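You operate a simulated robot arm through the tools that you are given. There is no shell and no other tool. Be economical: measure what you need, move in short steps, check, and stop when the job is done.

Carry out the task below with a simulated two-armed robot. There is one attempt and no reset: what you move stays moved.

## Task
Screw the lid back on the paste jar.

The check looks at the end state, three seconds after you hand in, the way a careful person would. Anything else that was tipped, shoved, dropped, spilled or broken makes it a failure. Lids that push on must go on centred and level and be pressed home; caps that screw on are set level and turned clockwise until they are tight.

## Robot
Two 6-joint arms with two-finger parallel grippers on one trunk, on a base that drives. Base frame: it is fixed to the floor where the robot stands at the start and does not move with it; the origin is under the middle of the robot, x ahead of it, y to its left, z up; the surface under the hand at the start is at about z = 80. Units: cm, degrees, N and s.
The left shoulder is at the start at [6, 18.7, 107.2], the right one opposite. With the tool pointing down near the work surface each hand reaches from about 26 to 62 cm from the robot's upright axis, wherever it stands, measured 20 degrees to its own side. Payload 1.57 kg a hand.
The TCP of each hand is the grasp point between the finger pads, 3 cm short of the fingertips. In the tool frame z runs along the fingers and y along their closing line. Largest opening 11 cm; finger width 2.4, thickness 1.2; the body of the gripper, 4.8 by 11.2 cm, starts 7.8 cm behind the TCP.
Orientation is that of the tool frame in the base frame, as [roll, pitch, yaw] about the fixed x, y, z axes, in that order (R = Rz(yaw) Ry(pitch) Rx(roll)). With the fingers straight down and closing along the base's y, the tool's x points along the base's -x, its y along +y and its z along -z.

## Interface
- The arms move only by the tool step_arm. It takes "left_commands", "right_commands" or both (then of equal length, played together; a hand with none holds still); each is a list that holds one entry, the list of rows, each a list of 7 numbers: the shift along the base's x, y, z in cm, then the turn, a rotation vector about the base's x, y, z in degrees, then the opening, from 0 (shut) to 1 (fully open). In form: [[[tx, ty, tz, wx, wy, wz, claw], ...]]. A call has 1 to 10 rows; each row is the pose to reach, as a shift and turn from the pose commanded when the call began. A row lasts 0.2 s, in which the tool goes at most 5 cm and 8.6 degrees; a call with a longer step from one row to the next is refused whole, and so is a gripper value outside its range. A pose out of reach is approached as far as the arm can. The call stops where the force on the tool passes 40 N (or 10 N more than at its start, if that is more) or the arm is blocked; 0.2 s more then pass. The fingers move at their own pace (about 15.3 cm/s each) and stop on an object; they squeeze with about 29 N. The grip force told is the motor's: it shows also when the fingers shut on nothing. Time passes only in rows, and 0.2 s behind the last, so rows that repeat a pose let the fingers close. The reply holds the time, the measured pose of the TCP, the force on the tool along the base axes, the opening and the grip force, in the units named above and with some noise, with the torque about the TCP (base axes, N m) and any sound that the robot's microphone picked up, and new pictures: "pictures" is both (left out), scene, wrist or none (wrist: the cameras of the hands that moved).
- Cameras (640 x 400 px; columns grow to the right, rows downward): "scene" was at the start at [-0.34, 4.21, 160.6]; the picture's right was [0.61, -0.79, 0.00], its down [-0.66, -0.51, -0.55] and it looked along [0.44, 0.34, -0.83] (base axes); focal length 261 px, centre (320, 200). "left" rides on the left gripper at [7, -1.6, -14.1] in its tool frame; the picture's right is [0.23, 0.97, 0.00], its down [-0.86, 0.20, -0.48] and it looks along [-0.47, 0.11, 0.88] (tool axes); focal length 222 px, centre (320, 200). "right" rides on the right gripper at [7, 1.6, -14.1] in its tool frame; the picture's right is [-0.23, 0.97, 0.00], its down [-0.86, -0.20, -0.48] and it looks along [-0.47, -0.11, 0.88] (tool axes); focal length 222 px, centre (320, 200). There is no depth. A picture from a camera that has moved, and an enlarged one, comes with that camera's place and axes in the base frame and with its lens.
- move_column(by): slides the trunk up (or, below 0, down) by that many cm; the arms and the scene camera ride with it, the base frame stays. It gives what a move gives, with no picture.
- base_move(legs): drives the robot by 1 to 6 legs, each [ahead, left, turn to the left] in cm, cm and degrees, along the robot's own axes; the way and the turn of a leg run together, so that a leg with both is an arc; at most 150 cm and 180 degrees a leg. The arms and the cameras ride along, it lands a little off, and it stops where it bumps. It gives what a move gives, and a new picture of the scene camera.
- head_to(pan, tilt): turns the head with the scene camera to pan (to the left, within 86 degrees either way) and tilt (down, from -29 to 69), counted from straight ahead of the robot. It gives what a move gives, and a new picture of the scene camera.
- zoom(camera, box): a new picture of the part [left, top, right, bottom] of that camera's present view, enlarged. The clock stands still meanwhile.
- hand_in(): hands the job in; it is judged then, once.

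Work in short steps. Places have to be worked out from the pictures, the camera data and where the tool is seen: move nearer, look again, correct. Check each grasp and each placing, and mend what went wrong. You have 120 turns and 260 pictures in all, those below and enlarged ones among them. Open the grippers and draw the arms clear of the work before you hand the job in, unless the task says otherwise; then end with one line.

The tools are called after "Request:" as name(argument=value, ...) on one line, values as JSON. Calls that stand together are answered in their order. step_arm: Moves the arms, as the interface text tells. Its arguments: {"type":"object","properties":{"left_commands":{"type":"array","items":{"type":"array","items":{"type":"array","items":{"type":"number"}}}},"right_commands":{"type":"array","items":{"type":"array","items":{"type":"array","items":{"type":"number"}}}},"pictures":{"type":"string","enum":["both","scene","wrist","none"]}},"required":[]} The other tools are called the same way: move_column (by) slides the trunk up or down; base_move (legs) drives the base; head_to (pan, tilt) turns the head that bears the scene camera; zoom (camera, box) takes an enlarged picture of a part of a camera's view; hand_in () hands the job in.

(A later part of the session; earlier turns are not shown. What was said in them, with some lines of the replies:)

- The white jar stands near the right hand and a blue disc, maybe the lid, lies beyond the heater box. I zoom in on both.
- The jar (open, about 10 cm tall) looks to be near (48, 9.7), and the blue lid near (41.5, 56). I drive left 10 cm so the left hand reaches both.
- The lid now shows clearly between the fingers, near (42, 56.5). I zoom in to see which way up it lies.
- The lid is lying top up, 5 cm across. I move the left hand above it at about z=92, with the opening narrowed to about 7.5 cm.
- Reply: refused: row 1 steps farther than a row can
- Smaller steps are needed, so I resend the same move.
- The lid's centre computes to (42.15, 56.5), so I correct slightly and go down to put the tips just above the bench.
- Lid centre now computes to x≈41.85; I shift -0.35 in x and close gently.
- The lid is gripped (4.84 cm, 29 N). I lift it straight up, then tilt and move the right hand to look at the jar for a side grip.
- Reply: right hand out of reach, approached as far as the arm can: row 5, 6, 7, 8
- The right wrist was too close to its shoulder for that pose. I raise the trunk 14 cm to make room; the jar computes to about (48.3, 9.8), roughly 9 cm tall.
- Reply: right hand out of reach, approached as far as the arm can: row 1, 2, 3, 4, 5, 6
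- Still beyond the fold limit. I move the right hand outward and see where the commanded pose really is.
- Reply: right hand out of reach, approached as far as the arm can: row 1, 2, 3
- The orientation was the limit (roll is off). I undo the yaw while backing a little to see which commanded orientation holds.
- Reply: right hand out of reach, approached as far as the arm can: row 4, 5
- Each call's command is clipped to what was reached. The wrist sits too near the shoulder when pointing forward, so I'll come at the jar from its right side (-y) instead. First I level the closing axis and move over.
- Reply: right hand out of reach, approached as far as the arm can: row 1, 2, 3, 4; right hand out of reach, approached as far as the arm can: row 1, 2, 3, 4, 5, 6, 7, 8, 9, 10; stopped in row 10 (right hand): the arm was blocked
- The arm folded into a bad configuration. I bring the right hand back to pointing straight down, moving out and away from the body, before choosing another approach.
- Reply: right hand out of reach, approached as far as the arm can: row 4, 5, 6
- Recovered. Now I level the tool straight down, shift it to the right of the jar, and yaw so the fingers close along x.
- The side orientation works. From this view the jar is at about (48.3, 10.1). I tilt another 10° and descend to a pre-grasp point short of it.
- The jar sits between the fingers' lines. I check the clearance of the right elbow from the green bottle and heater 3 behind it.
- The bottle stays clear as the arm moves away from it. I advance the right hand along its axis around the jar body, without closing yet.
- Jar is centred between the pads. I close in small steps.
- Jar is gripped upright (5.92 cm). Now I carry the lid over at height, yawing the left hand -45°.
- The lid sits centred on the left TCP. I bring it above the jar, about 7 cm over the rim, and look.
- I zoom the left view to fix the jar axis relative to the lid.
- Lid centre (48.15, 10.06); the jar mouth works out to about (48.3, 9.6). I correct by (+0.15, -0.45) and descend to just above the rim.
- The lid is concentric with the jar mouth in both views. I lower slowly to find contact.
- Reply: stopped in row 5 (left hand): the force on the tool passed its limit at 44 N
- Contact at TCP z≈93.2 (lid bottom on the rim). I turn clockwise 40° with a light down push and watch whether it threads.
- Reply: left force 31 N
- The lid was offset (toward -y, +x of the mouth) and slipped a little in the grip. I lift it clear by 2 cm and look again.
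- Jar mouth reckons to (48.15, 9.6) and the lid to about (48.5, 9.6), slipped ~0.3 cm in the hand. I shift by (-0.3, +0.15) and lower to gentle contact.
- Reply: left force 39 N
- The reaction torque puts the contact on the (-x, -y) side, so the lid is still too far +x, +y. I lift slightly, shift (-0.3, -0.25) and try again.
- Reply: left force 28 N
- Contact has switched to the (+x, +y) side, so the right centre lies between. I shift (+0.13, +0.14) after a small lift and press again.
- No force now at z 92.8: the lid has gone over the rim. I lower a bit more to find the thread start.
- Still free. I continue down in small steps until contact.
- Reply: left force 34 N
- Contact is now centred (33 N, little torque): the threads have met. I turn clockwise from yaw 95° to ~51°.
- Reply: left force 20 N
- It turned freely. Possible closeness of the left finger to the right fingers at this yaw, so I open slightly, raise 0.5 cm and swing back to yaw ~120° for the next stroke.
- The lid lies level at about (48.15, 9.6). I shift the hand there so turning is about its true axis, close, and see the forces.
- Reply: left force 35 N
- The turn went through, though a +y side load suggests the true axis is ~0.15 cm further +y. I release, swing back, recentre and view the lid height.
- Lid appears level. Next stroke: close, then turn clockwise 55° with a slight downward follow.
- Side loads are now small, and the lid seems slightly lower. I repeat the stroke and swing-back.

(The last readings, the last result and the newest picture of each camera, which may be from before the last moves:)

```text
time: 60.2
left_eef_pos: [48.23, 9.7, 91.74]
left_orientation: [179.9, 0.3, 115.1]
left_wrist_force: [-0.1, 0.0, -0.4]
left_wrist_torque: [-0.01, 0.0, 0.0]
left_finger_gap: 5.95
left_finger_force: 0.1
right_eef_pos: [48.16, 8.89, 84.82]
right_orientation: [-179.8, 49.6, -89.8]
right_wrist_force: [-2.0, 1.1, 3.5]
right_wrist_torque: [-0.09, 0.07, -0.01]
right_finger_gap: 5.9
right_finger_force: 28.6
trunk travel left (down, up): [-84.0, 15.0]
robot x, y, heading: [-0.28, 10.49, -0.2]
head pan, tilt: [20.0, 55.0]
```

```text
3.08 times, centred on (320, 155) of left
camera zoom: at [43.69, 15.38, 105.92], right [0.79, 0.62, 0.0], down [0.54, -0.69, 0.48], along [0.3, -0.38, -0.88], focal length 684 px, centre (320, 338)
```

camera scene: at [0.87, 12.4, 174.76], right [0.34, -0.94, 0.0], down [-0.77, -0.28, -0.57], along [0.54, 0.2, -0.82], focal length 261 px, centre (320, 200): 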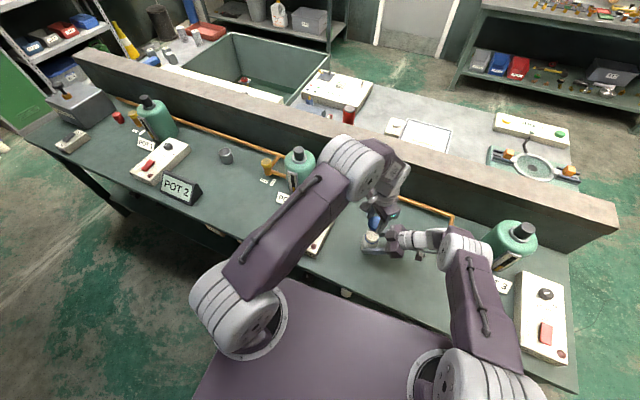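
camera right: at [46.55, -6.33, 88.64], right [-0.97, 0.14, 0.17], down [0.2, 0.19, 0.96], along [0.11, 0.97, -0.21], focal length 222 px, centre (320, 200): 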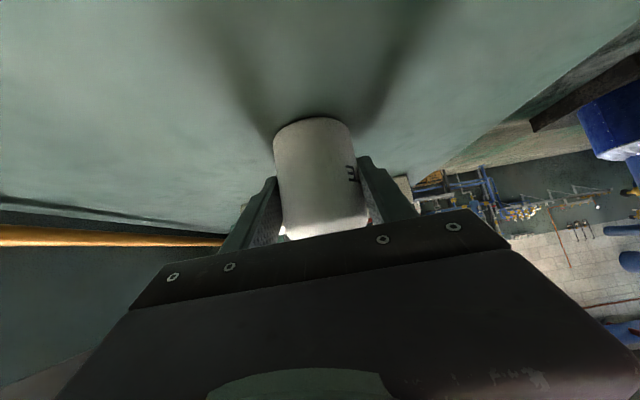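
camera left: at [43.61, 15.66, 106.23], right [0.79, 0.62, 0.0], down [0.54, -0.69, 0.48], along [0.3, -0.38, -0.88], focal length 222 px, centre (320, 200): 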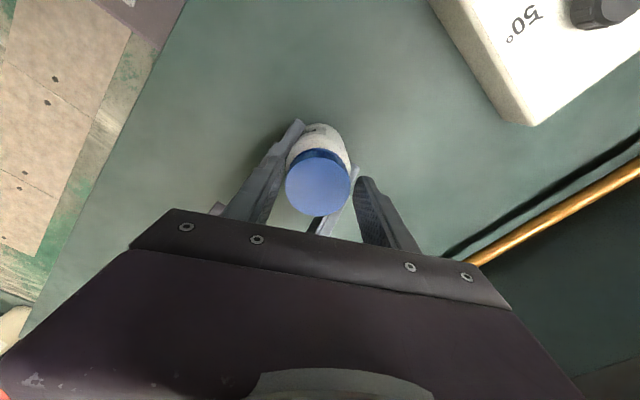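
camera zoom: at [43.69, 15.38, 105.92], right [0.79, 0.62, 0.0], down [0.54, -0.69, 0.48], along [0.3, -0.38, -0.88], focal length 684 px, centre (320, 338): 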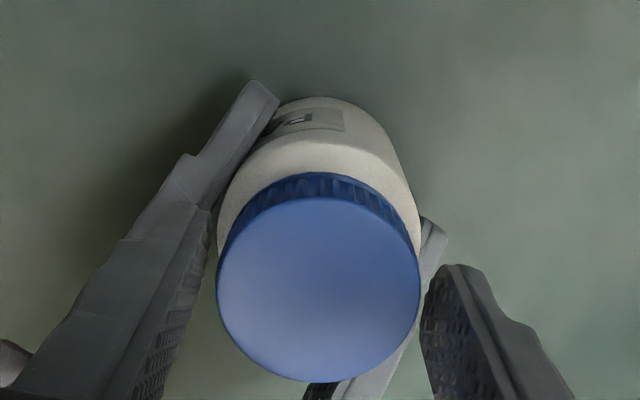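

Little resistance yet; the lid is slowly descending. I continue with slightly longer strokes.

Request:
step_arm(left_commands=[[[0, 0, -0.08, 0, 0, 0, 0.3], [0, 0, -0.1, 0, 0, 0, 0.3], [0, 0, -0.13, 0, 0, -8.5, 0.3], [0, 0, -0.16, 0, 0, -17, 0.3], [0, 0, -0.19, 0, 0, -25.5, 0.3], [0, 0, -0.22, 0, 0, -34, 0.3], [0, 0, -0.25, 0, 0, -42.5, 0.3], [0, 0, -0.25, 0, 0, -51, 0.3], [0, 0, -0.25, 0, 0, -59, 0.3]]], pictures="none")

Request:
step_arm(left_commands=[[[0, 0, 0, 0, 0, 0, 0.54], [0, 0, 0.05, 0, 0, 8, 0.54], [0, 0, 0.1, 0, 0, 16.5, 0.54], [0, 0, 0.1, 0, 0, 25, 0.54], [0, 0, 0.1, 0, 0, 33.5, 0.54], [0, 0, 0.1, 0, 0, 42, 0.54], [0, 0, 0.1, 0, 0, 50, 0.54], [0, 0, 0.1, 0, 0, 58, 0.54], [0, 0, 0.1, 0, 0, 63, 0.54], [0, 0, 0.1, 0, 0, 63, 0.54]]], pictures="none")

Request:
step_arm(left_commands=[[[0, 0, -0.08, 0, 0, 0, 0.3], [0, 0, -0.1, 0, 0, 0, 0.3], [0, 0, -0.13, 0, 0, -8.5, 0.3], [0, 0, -0.16, 0, 0, -17, 0.3], [0, 0, -0.19, 0, 0, -25.5, 0.3], [0, 0, -0.22, 0, 0, -34, 0.3], [0, 0, -0.25, 0, 0, -42.5, 0.3], [0, 0, -0.25, 0, 0, -51, 0.3], [0, 0, -0.25, 0, 0, -59, 0.3], [0, 0, -0.25, 0, 0, -63, 0.3]]], pictures="none")

Request:
step_arm(left_commands=[[[0, 0, 0, 0, 0, 0, 0.54], [0, 0, 0.05, 0, 0, 8, 0.54], [0, 0, 0.1, 0, 0, 16.5, 0.54], [0, 0, 0.1, 0, 0, 25, 0.54], [0, 0, 0.1, 0, 0, 33.5, 0.54], [0, 0, 0.1, 0, 0, 42, 0.54], [0, 0, 0.1, 0, 0, 50, 0.54], [0, 0, 0.1, 0, 0, 58, 0.54], [0, 0, 0.1, 0, 0, 63, 0.54], [0, 0, 0.1, 0, 0, 63, 0.54]]], pictures="none")

Request:
zoom(camera="scene", box=[350, 215, 390, 245])

Request:
zoom(camera="left", box=[264, 90, 376, 220])

```text
time: 62.2
left_eef_pos: [48.23, 9.61, 91.71]
left_orientation: [179.9, 0.2, 55.8]
left_wrist_force: [-5.1, 6.8, 32.8]
left_wrist_torque: [0.19, 0.2, 0.31]
left_finger_gap: 4.81
left_finger_force: 29.6
right_eef_pos: [48.15, 8.87, 84.75]
right_orientation: [-179.7, 49.7, -89.8]
right_wrist_force: [10.3, -3.9, -13.7]
right_wrist_torque: [0.09, 0.13, -0.38]
right_finger_gap: 5.92
right_finger_force: 29.3
trunk travel left (down, up): [-84.0, 15.0]
robot x, y, heading: [0.25, 10.29, -0.4]
head pan, tilt: [20.0, 55.0]
```

```text
time: 64.4
left_eef_pos: [48.1, 9.75, 91.76]
left_orientation: [179.8, 0.3, 118.9]
left_wrist_force: [-0.1, -1.0, -0.1]
left_wrist_torque: [0.03, 0.01, 0.0]
left_finger_gap: 5.95
left_finger_force: 0.1
right_eef_pos: [48.24, 8.99, 84.77]
right_orientation: [-179.8, 49.7, -89.7]
right_wrist_force: [-1.2, 1.0, 2.8]
right_wrist_torque: [-0.04, 0.08, -0.05]
right_finger_gap: 5.9
right_finger_force: 28.8
trunk travel left (down, up): [-84.0, 15.0]
robot x, y, heading: [-0.03, 10.27, 0.0]
head pan, tilt: [20.0, 55.0]
```

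```text
time: 66.6
left_eef_pos: [48.0, 9.57, 91.35]
left_orientation: [179.9, 0.2, 55.9]
left_wrist_force: [4.9, -0.5, 1.4]
left_wrist_torque: [-0.01, -0.08, 0.83]
left_finger_gap: 4.89
left_finger_force: 29.4
right_eef_pos: [48.11, 8.9, 84.76]
right_orientation: [-179.8, 49.8, -89.8]
right_wrist_force: [-4.3, -1.8, 4.6]
right_wrist_torque: [-0.1, -0.05, -0.75]
right_finger_gap: 5.78
right_finger_force: 28.9
trunk travel left (down, up): [-84.0, 15.0]
robot x, y, heading: [-0.15, 10.01, -0.2]
head pan, tilt: [20.0, 55.0]
```

```text
time: 68.8
left_eef_pos: [48.16, 9.81, 91.53]
left_orientation: [179.9, 0.3, 118.9]
left_wrist_force: [-0.1, 0.0, -0.5]
left_wrist_torque: [-0.01, -0.03, -0.01]
left_finger_gap: 5.94
left_finger_force: 0.1
right_eef_pos: [48.16, 9.0, 84.72]
right_orientation: [-179.8, 49.8, -89.8]
right_wrist_force: [-1.8, -0.3, 3.7]
right_wrist_torque: [0.16, 0.08, 0.04]
right_finger_gap: 5.77
right_finger_force: 28.8
trunk travel left (down, up): [-84.0, 15.0]
robot x, y, heading: [0.25, 9.47, -0.1]
head pan, tilt: [20.0, 55.0]
```

```text
13.33 times, centred on (370, 230) of scene
camera zoom: at [0.8, 12.42, 174.77], right [0.34, -0.94, 0.0], down [-0.77, -0.28, -0.57], along [0.54, 0.2, -0.82], focal length 3478 px, centre (-347, -200)
```

zoom: 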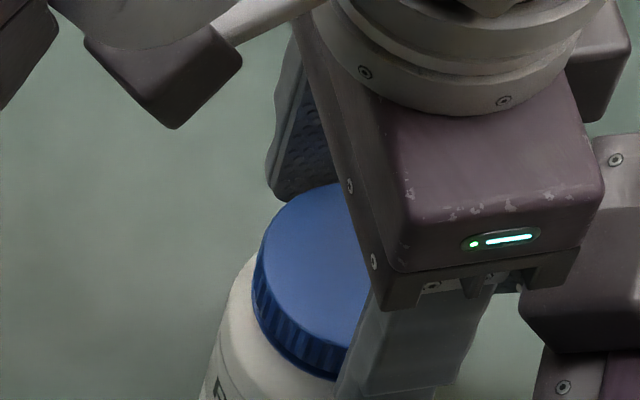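

```text
3.08 times, centred on (320, 155) of left
camera zoom: at [43.25, 15.08, 105.64], right [0.74, 0.67, 0.0], down [0.59, -0.65, 0.48], along [0.32, -0.36, -0.88], focal length 684 px, centre (320, 338)
```

zoom: 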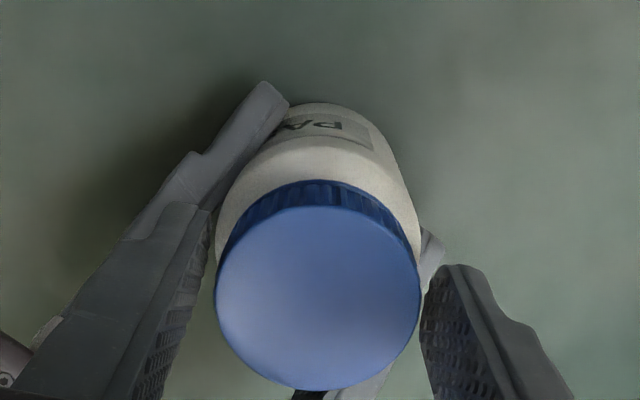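

Torque rose to 0.83 N·m on that last stroke and the jar slipped slightly in the right grip, so the lid appears tight. I raise the left hand to inspect.

Request:
step_arm(left_commands=[[[0, 0, 0, 0, 0, 0, 0.6], [0, 0, 3, 0, 0, 0, 0.6], [0, 0, 7.5, 0, 0, 0, 0.6], [0, 2, 12, 0, 0, 0, 0.6], [0, 6, 14, 0, 0, 0, 0.6], [0, 6, 14, 0, 0, 0, 0.6]]], pictures="none")

Request:
zoom(camera="scene", box=[350, 215, 406, 255])

Request:
zoom(camera="left", box=[240, 100, 400, 200])

```text
time: 70.2
left_eef_pos: [48.28, 15.72, 105.46]
left_orientation: [179.8, 0.2, 118.8]
left_wrist_force: [0.0, 0.4, 0.0]
left_wrist_torque: [0.0, 0.01, -0.02]
left_finger_gap: 6.6
left_finger_force: 0.0
right_eef_pos: [48.07, 9.0, 84.72]
right_orientation: [-179.9, 49.7, -89.8]
right_wrist_force: [-1.2, 1.6, 4.0]
right_wrist_torque: [0.18, 0.01, -0.03]
right_finger_gap: 5.75
right_finger_force: 29.1
trunk travel left (down, up): [-84.0, 15.0]
robot x, y, heading: [0.1, 10.04, 0.2]
head pan, tilt: [20.0, 55.0]
```

```text
10.00 times, centred on (378, 235) of scene
camera zoom: at [0.86, 12.37, 174.77], right [0.34, -0.94, 0.0], down [-0.77, -0.28, -0.57], along [0.54, 0.2, -0.82], focal length 2609 px, centre (-260, -150)
```

zoom: 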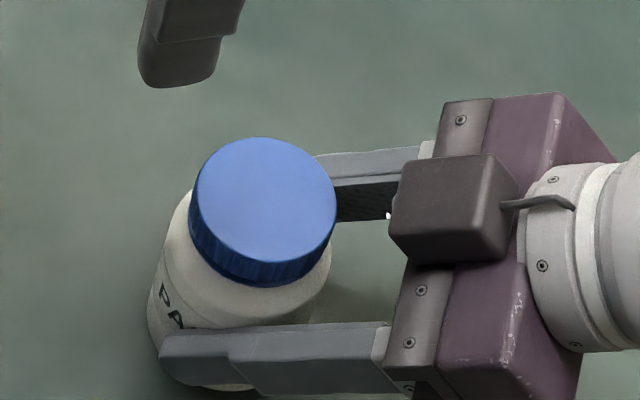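

```text
4.00 times, centred on (320, 150) of left
camera zoom: at [43.33, 21.1, 119.65], right [0.74, 0.67, 0.0], down [0.59, -0.65, 0.48], along [0.32, -0.36, -0.88], focal length 888 px, centre (320, 400)
```

zoom: 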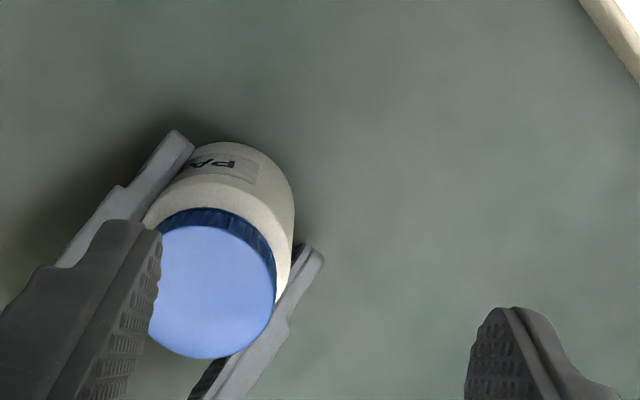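

The lid sits level and covers the ring. I make one verification stroke of ~30° to confirm it is tight, watching the torque.

Request:
step_arm(left_commands=[[[0, -4, -2, 0, 0, 0, 0.56], [0, -6, -6.2, 0, 0, 0, 0.56], [0, -6.05, -10.5, 0, 0, 0, 0.56], [0, -6.05, -14, 0, 0, 0, 0.54], [0, -6.05, -14.1, 0, 0, 0, 0.3], [0, -6.05, -14.1, 0, 0, 0, 0.3]]], pictures="none")

Request:
step_arm(left_commands=[[[0, 0, 0, 0, 0, -5, 0.3], [0, 0, 0, 0, 0, -10, 0.3]]], pictures="none")

Request:
step_arm(left_commands=[[[0, 0, 0, 0, 0, -5, 0.3], [0, 0, 0, 0, 0, -10, 0.3], [0, 0, 0, 0, 0, -15, 0.3]]], pictures="none")

Request:
zoom(camera="left", box=[264, 90, 376, 220])

```text
time: 71.6
left_eef_pos: [48.22, 9.69, 91.53]
left_orientation: [179.8, 0.5, 119.1]
left_wrist_force: [-4.6, 7.5, 29.8]
left_wrist_torque: [0.13, 0.15, 0.06]
left_finger_gap: 4.85
left_finger_force: 28.7
right_eef_pos: [48.12, 8.88, 84.76]
right_orientation: [-179.7, 49.6, -89.8]
right_wrist_force: [8.3, -5.2, -7.6]
right_wrist_torque: [0.69, 0.22, -0.23]
right_finger_gap: 5.79
right_finger_force: 28.8
trunk travel left (down, up): [-84.0, 15.0]
robot x, y, heading: [0.27, 10.38, -0.2]
head pan, tilt: [20.0, 55.0]
```

```text
time: 72.2
left_eef_pos: [48.17, 9.64, 91.36]
left_orientation: [179.9, 0.3, 108.8]
left_wrist_force: [4.7, 2.2, 4.4]
left_wrist_torque: [0.05, -0.18, 0.83]
left_finger_gap: 4.89
left_finger_force: 29.3
right_eef_pos: [48.13, 8.94, 84.66]
right_orientation: [-179.8, 49.8, -89.9]
right_wrist_force: [-1.8, -5.5, 1.9]
right_wrist_torque: [-0.1, -0.17, -0.83]
right_finger_gap: 5.78
right_finger_force: 29.3
trunk travel left (down, up): [-84.0, 15.0]
robot x, y, heading: [0.07, 10.02, 0.1]
head pan, tilt: [20.0, 55.0]
```

```text
time: 73.0
left_eef_pos: [48.1, 9.61, 91.5]
left_orientation: [179.9, 0.2, 94.0]
left_wrist_force: [5.7, 5.2, -1.2]
left_wrist_torque: [0.08, -0.08, 0.86]
left_finger_gap: 4.83
left_finger_force: 28.8
right_eef_pos: [48.06, 8.81, 84.69]
right_orientation: [-179.9, 49.9, -89.9]
right_wrist_force: [-5.2, -6.1, 6.5]
right_wrist_torque: [0.17, -0.17, -0.82]
right_finger_gap: 5.76
right_finger_force: 29.2
trunk travel left (down, up): [-84.0, 15.0]
robot x, y, heading: [0.05, 10.21, -0.0]
head pan, tilt: [20.0, 55.0]
```

```text
3.08 times, centred on (320, 155) of left
camera zoom: at [46.0, 16.47, 105.57], right [0.96, 0.29, 0.0], down [0.26, -0.84, 0.48], along [0.14, -0.46, -0.88], focal length 684 px, centre (320, 338)
```

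zoom: 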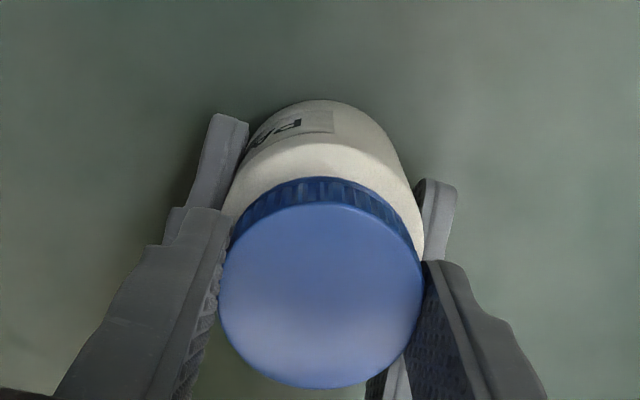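

Torque saturates at ~0.85 N·m within 10°, so the lid is tight. I release the left hand and draw it clear.

Request:
step_arm(left_commands=[[[0, 0, 0, 0, 0, 0, 0.6], [0, 0, 0.3, 0, 0, 0, 0.62], [0, 0, 4, 0, 0, 0, 0.62], [0, 0, 8.5, 0, 0, 0, 0.62], [0, 2, 13, 0, 0, 0, 0.62], [0, 5, 16, 0, 0, 0, 0.62], [-1, 9, 18, 0, 0, 0, 0.62], [-2, 13, 18, 0, 0, 0, 0.62], [-3, 17, 18, 0, 0, 0, 0.62], [-4, 21, 18, 0, 0, 0, 0.62]]], pictures="none")

Request:
step_arm(right_commands=[[[0, 0, 0, 0, 0, 0, 0.58], [0, 0, 0, 0, 0, 0, 0.7], [0, 0, 0, 0, 0, 0, 0.9], [0, 0, 0, 0, 0, 0, 0.9]]], pictures="none")

Request:
zoom(camera="scene", box=[350, 205, 430, 255])

Request:
zoom(camera="right", box=[200, 90, 456, 250])

```text
time: 75.2
left_eef_pos: [44.11, 30.75, 109.55]
left_orientation: [179.9, 0.3, 93.9]
left_wrist_force: [0.3, 0.0, 0.7]
left_wrist_torque: [-0.01, -0.07, -0.01]
left_finger_gap: 6.83
left_finger_force: 0.0
right_eef_pos: [48.12, 8.95, 84.72]
right_orientation: [-179.8, 49.8, -89.8]
right_wrist_force: [0.6, -0.1, 1.2]
right_wrist_torque: [0.15, 0.05, -0.01]
right_finger_gap: 5.76
right_finger_force: 29.1
trunk travel left (down, up): [-84.0, 15.0]
robot x, y, heading: [-0.23, 10.15, -0.0]
head pan, tilt: [20.0, 55.0]
```

```text
time: 76.2
left_eef_pos: [44.37, 30.69, 109.47]
left_orientation: [180.0, 0.2, 93.9]
left_wrist_force: [-0.8, 0.3, -0.3]
left_wrist_torque: [0.01, 0.01, 0.0]
left_finger_gap: 6.83
left_finger_force: 0.0
right_eef_pos: [48.1, 8.91, 84.76]
right_orientation: [-179.8, 49.7, -89.8]
right_wrist_force: [0.1, 0.3, 0.4]
right_wrist_torque: [0.02, 0.02, 0.01]
right_finger_gap: 9.9
right_finger_force: 0.2
trunk travel left (down, up): [-84.0, 15.0]
robot x, y, heading: [-0.15, 10.02, -0.2]
head pan, tilt: [20.0, 55.0]
```

```text
8.00 times, centred on (390, 230) of scene
camera zoom: at [0.89, 12.43, 174.77], right [0.34, -0.94, 0.0], down [-0.77, -0.28, -0.57], along [0.54, 0.2, -0.82], focal length 2087 px, centre (-240, -40)
```

zoom: 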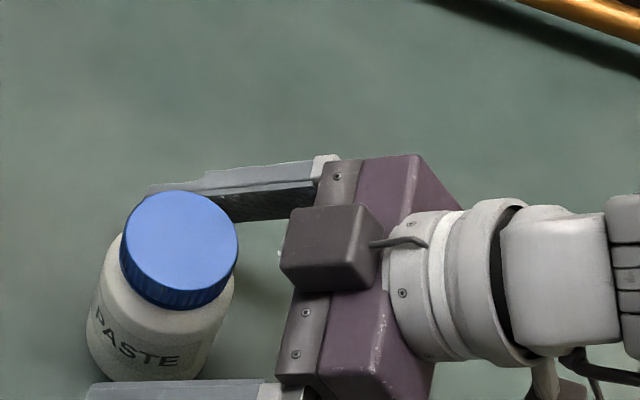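

```text
2.50 times, centred on (328, 170) of right
camera zoom: at [46.57, -6.34, 88.61], right [-0.97, 0.15, 0.17], down [0.2, 0.19, 0.96], along [0.11, 0.97, -0.21], focal length 555 px, centre (300, 275)
```

zoom: 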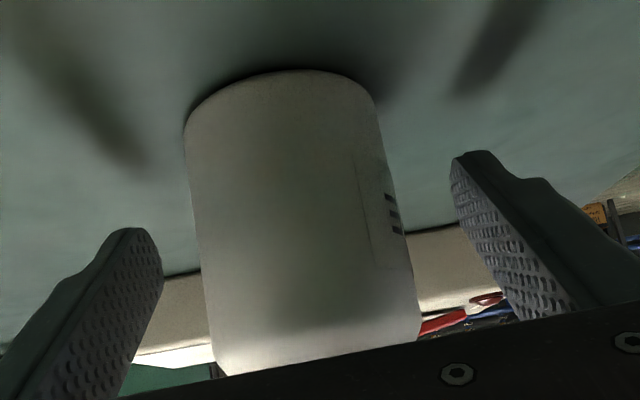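

The jar stands upright on the bench with the lid on. I back the right hand out along its approach path.

Request:
step_arm(right_commands=[[[0, -3, 2, 0, 0, 0, 0.9], [0, -6, 4, 0, 0, 0, 0.9], [0, -9.2, 6.1, 0, 0, 0, 0.9], [0, -9.2, 10, 0, 0, 0, 0.9], [0, -11, 14, 0, 0, 0, 0.9], [0, -11, 18, 0, 0, 0, 0.9], [0, -11, 18, 0, 0, 0, 0.9]]], pictures="both")

Request:
zoom(camera="scene", box=[330, 195, 426, 255])

```text
time: 77.8
left_eef_pos: [44.36, 30.67, 109.5]
left_orientation: [-180.0, 0.3, 93.9]
left_wrist_force: [-0.6, -0.9, -0.4]
left_wrist_torque: [0.01, -0.01, -0.03]
left_finger_gap: 6.81
left_finger_force: 0.0
right_eef_pos: [48.28, -2.06, 102.82]
right_orientation: [-179.9, 49.7, -89.9]
right_wrist_force: [0.4, 0.6, -0.5]
right_wrist_torque: [0.02, 0.0, -0.02]
right_finger_gap: 9.93
right_finger_force: 0.0
trunk travel left (down, up): [-84.0, 15.0]
robot x, y, heading: [0.3, 10.13, 0.0]
head pan, tilt: [20.0, 55.0]
camera scene: at [0.93, 12.46, 174.76], right [0.34, -0.94, 0.0], down [-0.77, -0.28, -0.57], along [0.54, 0.2, -0.82], focal length 261 px, centre (320, 200)
camera right: at [46.67, -17.31, 106.75], right [-0.97, 0.15, 0.17], down [0.2, 0.19, 0.96], along [0.11, 0.97, -0.21], focal length 222 px, centre (320, 200)
```

scene: 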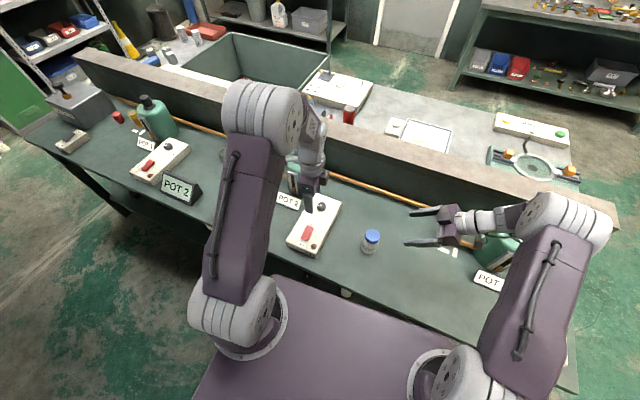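
right: 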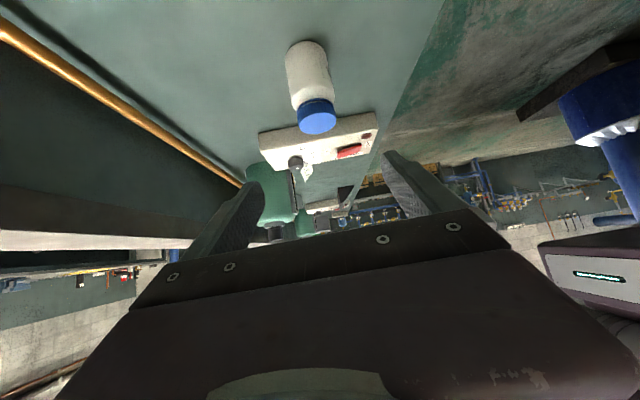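

```text
6.67 times, centred on (378, 225) of scene
camera zoom: at [0.93, 12.46, 174.76], right [0.34, -0.94, 0.0], down [-0.77, -0.28, -0.57], along [0.54, 0.2, -0.82], focal length 1739 px, centre (-67, 33)
```

zoom: 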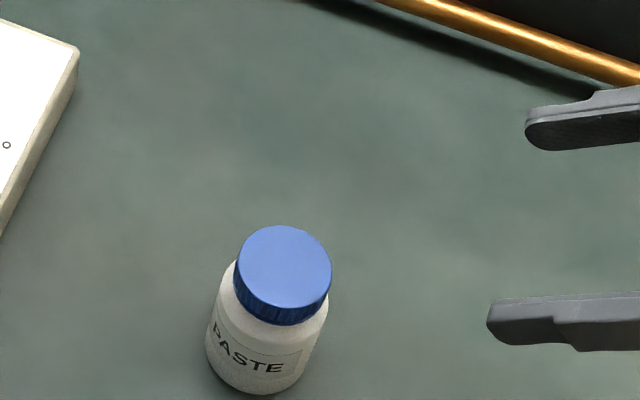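

Both arms are clear. I check the lid's levelness and the bottle near the right elbow.

Request:
zoom(camera="right", box=[270, 30, 366, 150])

Request:
zoom(camera="scene", box=[430, 190, 620, 370])

```text
3.33 times, centred on (318, 90) of right
camera zoom: at [46.67, -17.31, 106.75], right [-0.97, 0.15, 0.17], down [0.2, 0.19, 0.96], along [0.11, 0.97, -0.21], focal length 740 px, centre (327, 567)
```

zoom: 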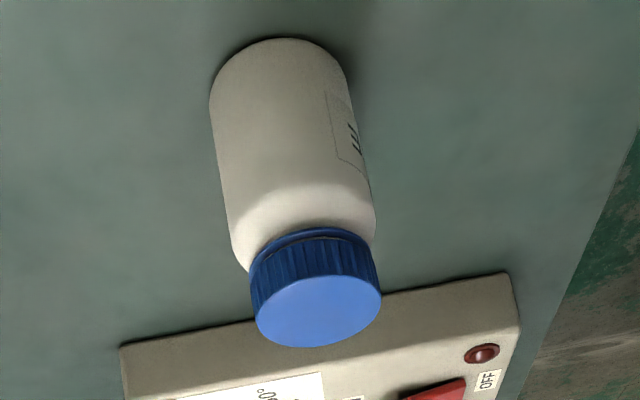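

```text
2.22 times, centred on (525, 280) of scene
camera zoom: at [0.93, 12.46, 174.76], right [0.34, -0.94, 0.0], down [-0.77, -0.28, -0.57], along [0.54, 0.2, -0.82], focal length 580 px, centre (-136, 22)
```

zoom: 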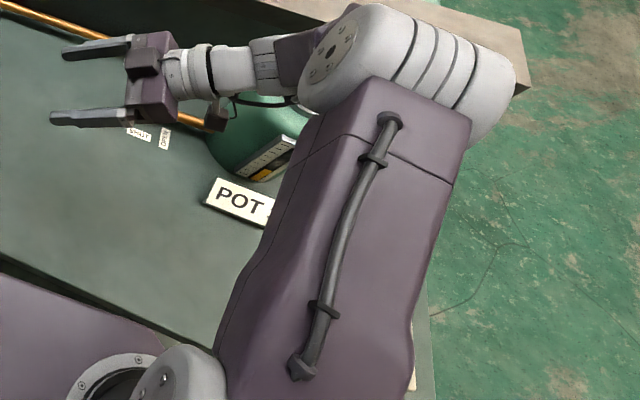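

The lid is level and seated on the ring, the jar is upright, and everything else is in place. I hand in.

Request:
hand_in()

```text
The job is handed in.
```

The lid is screwed tight and level on the paste jar. The jar stands upright in its place, nothing else was moved, and both arms are drawn clear.
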